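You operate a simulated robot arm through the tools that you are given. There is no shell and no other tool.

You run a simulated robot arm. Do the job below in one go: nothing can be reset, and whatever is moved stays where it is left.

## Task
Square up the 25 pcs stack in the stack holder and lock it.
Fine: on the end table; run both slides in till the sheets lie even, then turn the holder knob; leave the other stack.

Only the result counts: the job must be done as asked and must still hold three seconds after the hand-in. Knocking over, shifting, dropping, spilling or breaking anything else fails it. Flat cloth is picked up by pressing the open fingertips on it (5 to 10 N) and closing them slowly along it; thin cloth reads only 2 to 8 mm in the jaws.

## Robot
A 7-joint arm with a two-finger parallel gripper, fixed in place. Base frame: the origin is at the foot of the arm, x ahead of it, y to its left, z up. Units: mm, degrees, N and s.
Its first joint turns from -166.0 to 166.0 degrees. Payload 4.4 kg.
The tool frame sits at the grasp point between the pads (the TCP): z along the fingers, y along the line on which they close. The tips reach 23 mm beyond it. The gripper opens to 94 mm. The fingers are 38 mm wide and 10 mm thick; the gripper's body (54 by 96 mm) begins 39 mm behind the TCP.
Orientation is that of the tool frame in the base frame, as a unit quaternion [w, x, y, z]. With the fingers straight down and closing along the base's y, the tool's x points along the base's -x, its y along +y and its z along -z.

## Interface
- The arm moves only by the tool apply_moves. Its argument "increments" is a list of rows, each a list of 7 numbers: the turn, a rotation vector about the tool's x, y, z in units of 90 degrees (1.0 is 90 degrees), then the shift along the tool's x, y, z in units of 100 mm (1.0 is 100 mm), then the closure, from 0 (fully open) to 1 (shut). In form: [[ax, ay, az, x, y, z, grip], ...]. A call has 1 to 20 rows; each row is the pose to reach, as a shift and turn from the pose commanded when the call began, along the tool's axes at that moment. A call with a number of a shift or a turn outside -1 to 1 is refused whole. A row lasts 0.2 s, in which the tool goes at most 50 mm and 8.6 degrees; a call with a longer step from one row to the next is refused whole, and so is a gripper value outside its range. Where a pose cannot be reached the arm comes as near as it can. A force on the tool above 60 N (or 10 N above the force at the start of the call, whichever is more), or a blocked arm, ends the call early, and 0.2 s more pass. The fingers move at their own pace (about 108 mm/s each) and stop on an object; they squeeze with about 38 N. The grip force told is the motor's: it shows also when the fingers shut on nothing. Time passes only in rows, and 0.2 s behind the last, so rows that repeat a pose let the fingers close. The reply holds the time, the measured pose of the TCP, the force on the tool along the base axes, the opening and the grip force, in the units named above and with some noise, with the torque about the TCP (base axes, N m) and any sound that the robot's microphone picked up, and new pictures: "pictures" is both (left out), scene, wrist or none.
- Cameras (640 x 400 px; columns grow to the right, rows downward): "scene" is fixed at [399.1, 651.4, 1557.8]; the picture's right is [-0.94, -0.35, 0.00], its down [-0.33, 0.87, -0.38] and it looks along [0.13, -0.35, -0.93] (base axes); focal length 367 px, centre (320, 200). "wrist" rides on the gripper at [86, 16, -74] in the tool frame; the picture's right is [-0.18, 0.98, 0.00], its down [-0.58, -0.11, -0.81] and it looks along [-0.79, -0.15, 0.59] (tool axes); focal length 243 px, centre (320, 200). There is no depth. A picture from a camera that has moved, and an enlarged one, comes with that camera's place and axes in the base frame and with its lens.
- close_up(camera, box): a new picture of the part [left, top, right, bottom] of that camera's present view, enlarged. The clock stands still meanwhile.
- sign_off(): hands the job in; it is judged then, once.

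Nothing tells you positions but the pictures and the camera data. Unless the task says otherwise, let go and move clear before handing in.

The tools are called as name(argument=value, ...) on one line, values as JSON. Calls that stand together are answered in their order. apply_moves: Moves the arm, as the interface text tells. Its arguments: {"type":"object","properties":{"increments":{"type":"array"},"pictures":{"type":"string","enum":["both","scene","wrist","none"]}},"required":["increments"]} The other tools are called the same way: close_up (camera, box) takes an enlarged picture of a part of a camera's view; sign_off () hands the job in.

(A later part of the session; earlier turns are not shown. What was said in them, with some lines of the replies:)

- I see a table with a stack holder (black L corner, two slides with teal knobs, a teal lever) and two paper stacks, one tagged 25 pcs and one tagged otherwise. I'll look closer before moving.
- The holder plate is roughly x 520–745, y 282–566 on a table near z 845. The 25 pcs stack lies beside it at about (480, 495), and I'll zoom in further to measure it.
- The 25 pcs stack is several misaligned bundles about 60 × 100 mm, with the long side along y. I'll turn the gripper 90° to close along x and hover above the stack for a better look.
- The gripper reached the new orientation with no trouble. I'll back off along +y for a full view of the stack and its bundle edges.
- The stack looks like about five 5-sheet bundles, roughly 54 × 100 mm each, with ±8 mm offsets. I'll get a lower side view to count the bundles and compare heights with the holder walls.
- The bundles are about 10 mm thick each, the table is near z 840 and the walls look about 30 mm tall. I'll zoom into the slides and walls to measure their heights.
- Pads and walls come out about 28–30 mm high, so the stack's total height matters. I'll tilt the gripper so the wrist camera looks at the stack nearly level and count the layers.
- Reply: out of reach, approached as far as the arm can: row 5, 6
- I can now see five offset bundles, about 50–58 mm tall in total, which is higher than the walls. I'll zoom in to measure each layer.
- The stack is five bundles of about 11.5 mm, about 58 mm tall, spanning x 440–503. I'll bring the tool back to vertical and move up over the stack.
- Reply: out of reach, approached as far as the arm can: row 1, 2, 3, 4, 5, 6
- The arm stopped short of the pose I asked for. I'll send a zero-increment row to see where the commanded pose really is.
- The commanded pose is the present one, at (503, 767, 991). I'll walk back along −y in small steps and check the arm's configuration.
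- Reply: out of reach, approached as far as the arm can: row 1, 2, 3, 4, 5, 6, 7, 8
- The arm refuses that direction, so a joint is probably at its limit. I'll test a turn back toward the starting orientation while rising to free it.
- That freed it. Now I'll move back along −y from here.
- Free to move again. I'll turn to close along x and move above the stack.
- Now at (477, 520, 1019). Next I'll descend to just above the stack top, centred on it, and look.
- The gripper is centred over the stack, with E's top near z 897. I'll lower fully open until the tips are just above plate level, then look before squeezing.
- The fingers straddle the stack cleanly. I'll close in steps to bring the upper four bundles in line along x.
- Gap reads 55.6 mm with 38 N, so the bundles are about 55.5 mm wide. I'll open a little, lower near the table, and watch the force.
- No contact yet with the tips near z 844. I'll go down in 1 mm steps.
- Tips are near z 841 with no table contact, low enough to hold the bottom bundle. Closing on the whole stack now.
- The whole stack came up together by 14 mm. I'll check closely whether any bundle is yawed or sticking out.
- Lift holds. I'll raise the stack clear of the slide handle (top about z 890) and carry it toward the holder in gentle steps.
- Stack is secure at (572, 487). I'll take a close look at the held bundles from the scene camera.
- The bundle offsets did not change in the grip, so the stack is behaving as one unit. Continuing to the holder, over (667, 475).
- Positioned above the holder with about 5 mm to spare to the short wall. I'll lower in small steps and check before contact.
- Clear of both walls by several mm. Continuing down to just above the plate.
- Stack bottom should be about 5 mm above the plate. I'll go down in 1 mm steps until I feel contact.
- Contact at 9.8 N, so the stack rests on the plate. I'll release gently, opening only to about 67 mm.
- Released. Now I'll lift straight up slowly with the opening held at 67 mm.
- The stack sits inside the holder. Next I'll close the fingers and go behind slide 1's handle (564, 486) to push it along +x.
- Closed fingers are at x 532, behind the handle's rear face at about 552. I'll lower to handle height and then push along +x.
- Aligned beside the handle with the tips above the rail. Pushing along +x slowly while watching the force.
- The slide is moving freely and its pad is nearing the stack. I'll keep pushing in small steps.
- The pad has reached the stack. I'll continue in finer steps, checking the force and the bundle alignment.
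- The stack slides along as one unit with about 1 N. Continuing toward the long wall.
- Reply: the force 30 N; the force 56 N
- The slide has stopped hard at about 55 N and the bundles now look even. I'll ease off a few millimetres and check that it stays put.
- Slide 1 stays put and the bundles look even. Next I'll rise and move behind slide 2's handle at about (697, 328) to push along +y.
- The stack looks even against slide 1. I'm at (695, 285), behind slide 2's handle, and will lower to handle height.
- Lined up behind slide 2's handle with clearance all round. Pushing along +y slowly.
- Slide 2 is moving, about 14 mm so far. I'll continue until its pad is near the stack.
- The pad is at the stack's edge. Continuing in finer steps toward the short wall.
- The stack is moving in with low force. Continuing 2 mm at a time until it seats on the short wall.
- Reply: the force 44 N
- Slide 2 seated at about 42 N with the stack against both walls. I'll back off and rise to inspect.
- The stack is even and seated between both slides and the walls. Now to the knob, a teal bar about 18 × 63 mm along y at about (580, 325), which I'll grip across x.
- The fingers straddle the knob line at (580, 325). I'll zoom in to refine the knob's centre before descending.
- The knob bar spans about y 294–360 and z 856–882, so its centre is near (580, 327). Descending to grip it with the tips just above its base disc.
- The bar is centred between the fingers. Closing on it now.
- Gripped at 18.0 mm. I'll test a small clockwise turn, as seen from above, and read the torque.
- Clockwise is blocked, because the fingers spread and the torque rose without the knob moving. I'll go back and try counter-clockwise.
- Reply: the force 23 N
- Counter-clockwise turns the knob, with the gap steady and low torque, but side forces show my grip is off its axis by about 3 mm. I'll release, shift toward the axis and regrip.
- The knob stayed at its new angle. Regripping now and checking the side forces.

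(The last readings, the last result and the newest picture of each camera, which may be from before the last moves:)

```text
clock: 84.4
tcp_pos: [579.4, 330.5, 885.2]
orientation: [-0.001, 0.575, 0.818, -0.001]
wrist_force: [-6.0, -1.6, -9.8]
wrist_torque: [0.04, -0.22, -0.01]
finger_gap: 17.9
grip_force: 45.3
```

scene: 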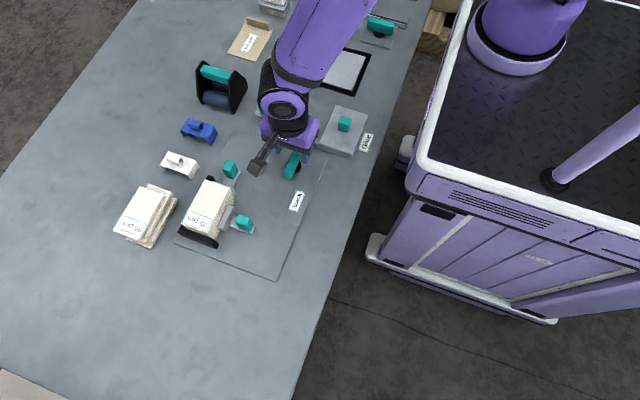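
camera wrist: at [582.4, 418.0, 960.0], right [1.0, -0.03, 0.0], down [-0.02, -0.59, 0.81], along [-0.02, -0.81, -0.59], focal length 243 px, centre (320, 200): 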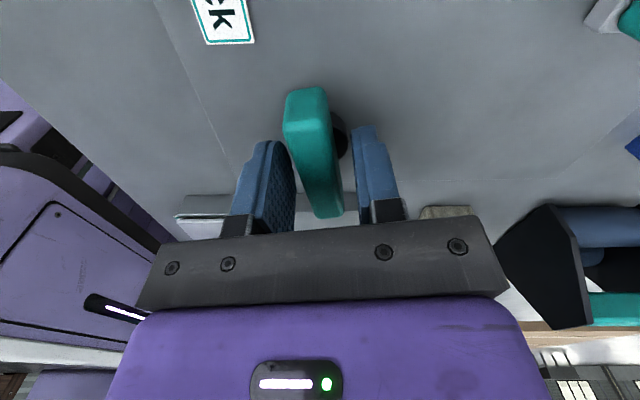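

Side forces are now small. Continuing the counter-clockwise turn in stages.

apply_moves(increments=[[0, 0, -0.05, 0, 0, 0, 0.9], [0, 0, -0.1, 0, 0, 0, 0.9], [0, 0, -0.15, 0, 0, 0, 0.9], [0, 0, -0.2, 0, 0, 0, 0.9], [0, 0, -0.2, 0, 0, 0, 0.9]], pictures="none")

apply_moves(increments=[[0, 0, -0.05, 0, 0, 0, 0.9], [0, 0, -0.1, 0, 0, 0, 0.9], [0, 0, -0.1, 0, 0, 0, 0.9]], pictures="both")

```text
clock: 85.6
tcp_pos: [579.2, 330.5, 886.1]
orientation: [0.0, 0.44, 0.898, -0.001]
wrist_force: [-9.4, -4.7, -16.9]
wrist_torque: [-0.02, -0.23, -0.01]
finger_gap: 17.8
grip_force: 45.0
```

```text
clock: 86.4
tcp_pos: [580.3, 330.4, 885.3]
orientation: [0.0, 0.368, 0.93, 0.0]
wrist_force: [-13.2, -5.4, -25.3]
wrist_torque: [-0.24, -0.79, 0.04]
finger_gap: 18.0
grip_force: 44.7
camera wrist: at [527.2, 401.0, 960.0], right [0.81, 0.59, 0.0], down [0.35, -0.48, 0.81], along [0.47, -0.65, -0.59], focal length 243 px, centre (320, 200)
```

scene: 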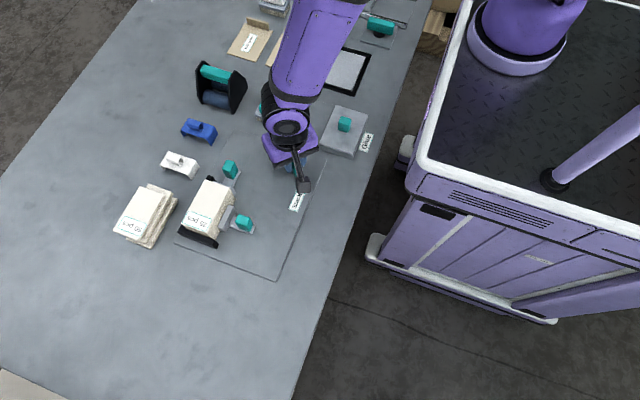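
wrist: 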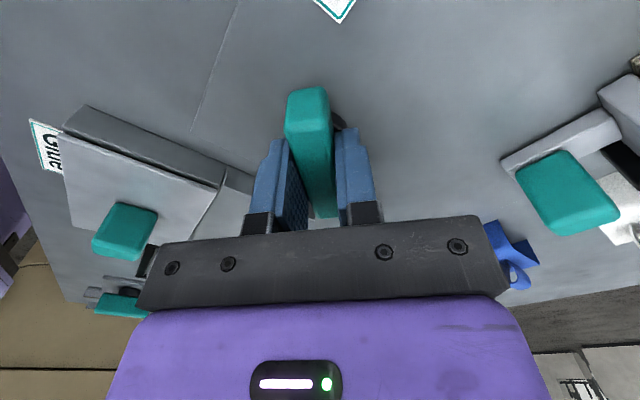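

About 47° turned so far with the torque near zero. I'll trim the small side and vertical loads and continue.

apply_moves(increments=[[0, 0, 0, 0.005, -0.01, 0.018, 0.9], [0, 0, -0.05, 0.005, -0.01, 0.018, 0.9], [0, 0, -0.1, 0.005, -0.01, 0.018, 0.9], [0, 0, -0.15, 0.005, -0.01, 0.018, 0.9], [0, 0, -0.15, 0.005, -0.01, 0.018, 0.9]], pictures="none")

apply_moves(increments=[[0, 0, -0.05, 0, 0, 0, 0.9], [0, 0, -0.1, 0, 0, 0, 0.9], [0, 0, -0.15, 0, 0, 0, 0.9], [0, 0, -0.15, 0, 0, 0, 0.9]], pictures="none")

```text
clock: 87.6
tcp_pos: [580.3, 330.7, 886.2]
orientation: [0.0, 0.257, 0.966, 0.001]
wrist_force: [-2.3, -7.8, 33.3]
wrist_torque: [-0.36, 0.72, 0.02]
finger_gap: 18.0
grip_force: 45.3
```

```text
clock: 88.6
tcp_pos: [579.5, 329.4, 884.4]
orientation: [0.001, 0.142, 0.99, 0.001]
wrist_force: [4.6, -5.2, 34.7]
wrist_torque: [-0.52, -0.33, 0.02]
finger_gap: 17.6
grip_force: 44.8
```

At 74° now. I'll trim the vertical load and finish toward 90°.

apply_moves(increments=[[0, 0, 0, 0, 0, -0.01, 0.9], [0, 0, -0.05, 0, 0, -0.01, 0.9], [0, 0, -0.1, 0, 0, -0.01, 0.9], [0, 0, -0.14, 0, 0, -0.01, 0.9], [0, 0, -0.14, 0, 0, -0.01, 0.9]], pictures="none")

apply_moves(increments=[[0, 0, -0.02, 0, 0, 0, 0.9], [0, 0, -0.04, 0, 0, 0, 0.9], [0, 0, -0.04, 0, 0, 0, 0.9]], pictures="both")

close_up(camera="wrist", box=[220, 60, 440, 235])

```text
clock: 89.8
tcp_pos: [580.5, 328.9, 886.0]
orientation: [0.0, 0.032, 0.999, 0.0]
wrist_force: [11.1, -5.5, 21.0]
wrist_torque: [-0.13, 0.61, 0.01]
finger_gap: 17.9
grip_force: 44.7
```

```text
clock: 90.6
tcp_pos: [579.1, 330.6, 885.5]
orientation: [0.0, 0.001, 1.0, 0.0]
wrist_force: [8.7, -13.4, 9.7]
wrist_torque: [0.06, -1.52, 0.01]
finger_gap: 17.8
grip_force: 44.8
camera wrist: at [492.4, 345.9, 959.4], right [0.19, 0.98, 0.0], down [0.58, -0.11, 0.81], along [0.79, -0.15, -0.59], focal length 243 px, centre (320, 200)
```

scene: 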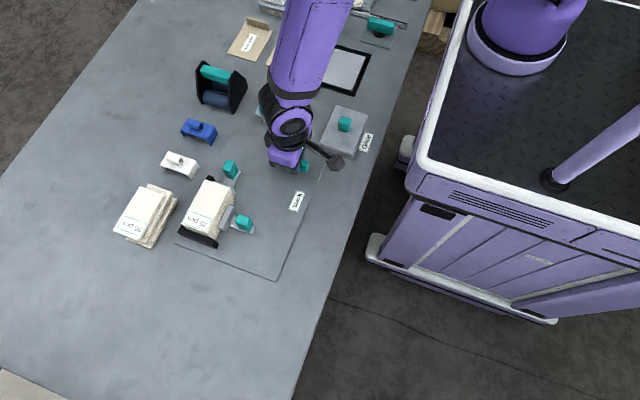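
wrist: 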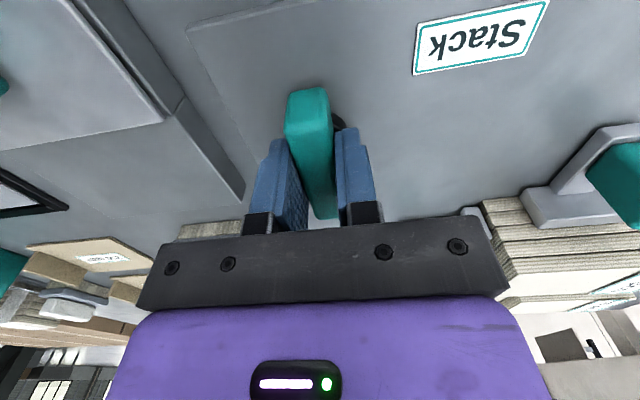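

```text
2.29 times, centred on (330, 148) of wrist
camera zoom: at [492.4, 345.9, 959.4], right [0.19, 0.98, 0.0], down [0.58, -0.11, 0.81], along [0.79, -0.15, -0.59], focal length 555 px, centre (297, 320)
```

zoom: 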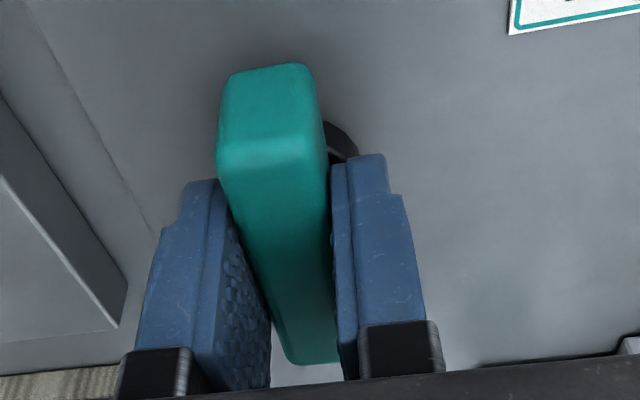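

Turned 90° with no stop felt yet. I'll go a little further in small steps and watch for a stop.

apply_moves(increments=[[0, 0, -0.03, 0, 0, 0, 0.9], [0, 0, -0.06, 0, 0, 0, 0.9], [0, 0, -0.06, 0, 0, 0, 0.9]], pictures="none")

```text
clock: 91.4
tcp_pos: [579.1, 330.5, 885.0]
orientation: [-0.002, -0.047, 0.999, -0.001]
wrist_force: [-2.9, -14.8, 7.3]
wrist_torque: [-0.02, 0.35, -2.11]
finger_gap: 21.5
grip_force: 44.2
```

The stop is at 90°, since torque rose and the fingers spread. The knob is fully turned, so I'll ease back into line and open.

apply_moves(increments=[[0, 0, 0.03, 0, 0, 0, 0.9], [0, 0, 0.05, 0, 0, 0, 0.9], [0, 0, 0.05, 0, 0, 0, 0.9], [0, 0, 0.05, 0, 0, 0, 0.8], [0, 0, 0.05, 0, 0, 0, 0.7], [0, 0, 0.05, 0, 0, 0, 0.6], [0, 0, 0.05, 0, 0, 0, 0.5], [0, 0, 0.05, 0, 0, 0, 0.5]], pictures="wrist")

apply_moves(increments=[[0, 0, 0, 0, 0, -0.1, 0.5], [0, 0, 0, 0, 0, -0.25, 0.5], [0, 0, 0, 0, 0, -0.45, 0.5], [0, 0, 0, 0, 0, -0.65, 0.5], [0, 0, 0, 0, 0, -0.85, 0.5], [0, 0, 0, 0, 0, -1.0, 0.5], [0, 0, 0, 0, 0, -1.0, 0.5]], pictures="none")

apply_moves(increments=[[0, 0, 0, 0.2, 0, 0, 0.5], [0, 0, 0, 0.4, 0, 0, 0.5], [0, 0, 0, 0.6, 0, -0.1, 0.5], [0, 0, 0, 0.8, 0, -0.3, 0.5], [0, 0, 0, 0.9, 0, -0.5, 0.5], [0, 0, 0, 0.9, 0, -0.5, 0.5]], pictures="both")

```text
clock: 93.2
tcp_pos: [579.4, 331.4, 885.0]
orientation: [0.0, -0.008, 1.0, 0.0]
wrist_force: [0.4, 0.4, 0.3]
wrist_torque: [0.0, 0.0, -0.01]
finger_gap: 46.9
grip_force: 0.0
camera wrist: at [492.3, 345.4, 959.4], right [0.17, 0.99, 0.0], down [0.58, -0.1, 0.81], along [0.79, -0.14, -0.59], focal length 243 px, centre (320, 200)
```

wrist: 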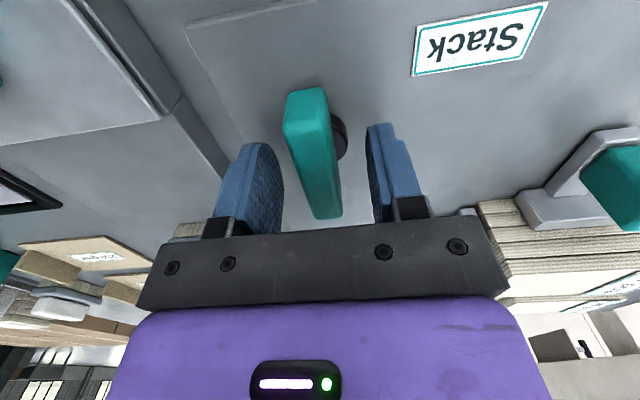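

```text
clock: 94.8
tcp_pos: [579.8, 330.9, 985.4]
orientation: [0.001, -0.008, 1.0, -0.001]
wrist_force: [0.9, 0.3, 0.5]
wrist_torque: [-0.03, 0.0, 0.02]
finger_gap: 47.1
grip_force: 0.1
```

```text
clock: 96.2
tcp_pos: [488.8, 328.7, 1033.8]
orientation: [0.0, -0.006, 1.0, 0.0]
wrist_force: [0.3, 0.4, -0.1]
wrist_torque: [-0.04, 0.01, -0.01]
finger_gap: 47.0
grip_force: 0.1
camera wrist: at [402.0, 343.1, 1108.6], right [0.17, 0.99, 0.0], down [0.58, -0.1, 0.81], along [0.79, -0.14, -0.59], focal length 243 px, centre (320, 200)
```

scene: 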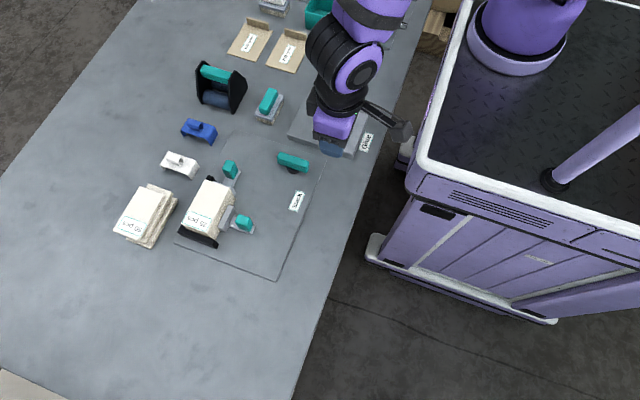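
wrist: 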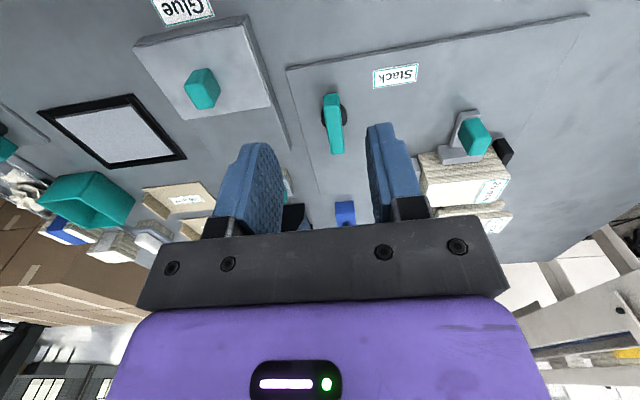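

The knob now lies across its starting direction and the arm is clear. I'll check the result closely before handing in.

close_up(camera="scene", box=[170, 140, 320, 260])

close_up(camera="scene", box=[185, 170, 265, 250])

close_up(camera="wrist", box=[400, 90, 530, 250])

close_up(camera="scene", box=[100, 160, 220, 260])

```text
3.33 times, centred on (245, 200) of scene
camera zoom: at [399.1, 651.4, 1557.8], right [-0.94, -0.35, 0.0], down [-0.33, 0.87, -0.38], along [0.13, -0.35, -0.93], focal length 1224 px, centre (570, 200)
```

zoom: 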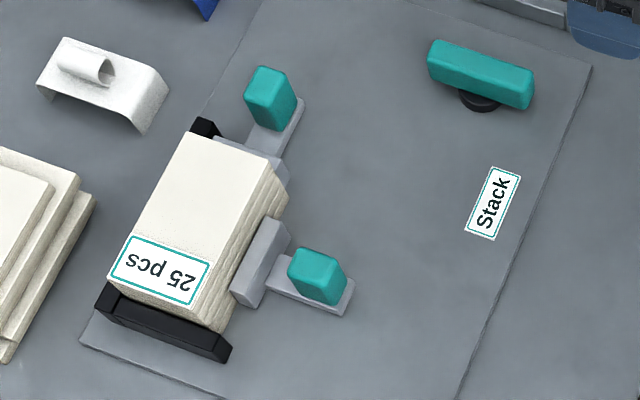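

```text
5.00 times, centred on (225, 210) of scene
camera zoom: at [399.1, 651.4, 1557.8], right [-0.94, -0.35, 0.0], down [-0.33, 0.87, -0.38], along [0.13, -0.35, -0.93], focal length 1836 px, centre (795, 150)
```

zoom: 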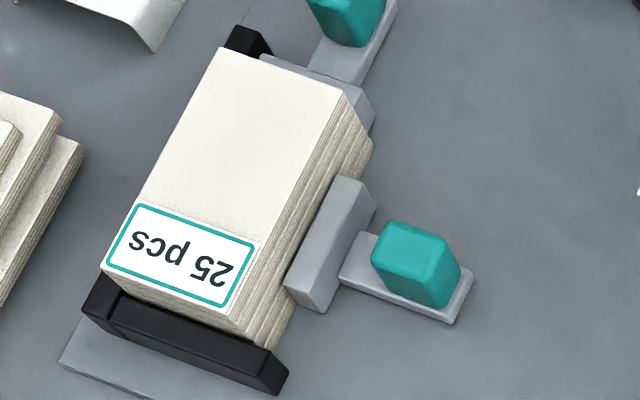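

```text
2.50 times, centred on (465, 170) of wrist
camera zoom: at [402.0, 343.1, 1108.6], right [0.17, 0.99, 0.0], down [0.58, -0.1, 0.81], along [0.79, -0.14, -0.59], focal length 606 px, centre (-42, 275)
```

zoom: 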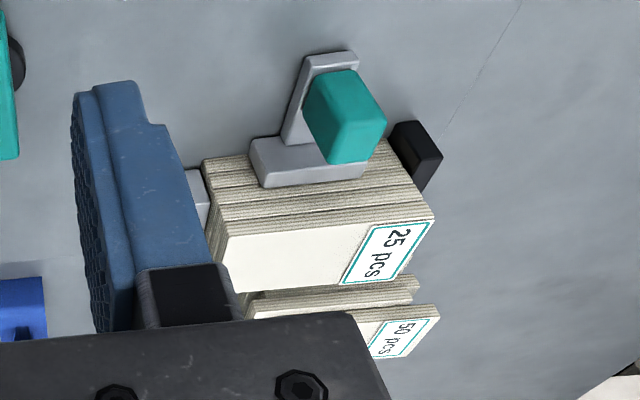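

```text
4.00 times, centred on (160, 210) of scene
camera zoom: at [399.1, 651.4, 1557.8], right [-0.94, -0.35, 0.0], down [-0.33, 0.87, -0.38], along [0.13, -0.35, -0.93], focal length 1469 px, centre (960, 160)
```

zoom: 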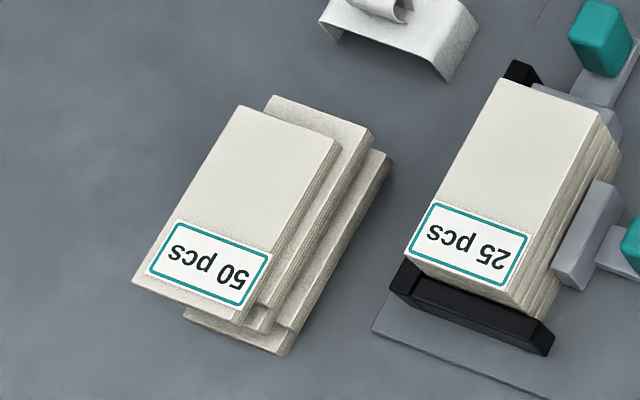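

The 25 pcs stack now lies even in the corner, with both slides tight against it and the knob turned 90° to its stop. The 50 pcs stack looks untouched and the arm is clear, so I'm handing in.

sign_off()

```text
The job is handed in.
```

The 25 pcs stack is squared up and locked in the stack holder, and I've handed the job in. No verdict came back with the hand-in.

- **Stack:** I carried it from beside the holder into the corner. Both slides are run in until they stopped hard, and the bundles look even from both cameras.
- **Knob:** It is turned 90° counter-clockwise to its stop. It would not turn clockwise.
- **Other items:** The 50 pcs stack looks the same as at the start. I saw nothing else disturbed, and the gripper is open and clear of the holder.
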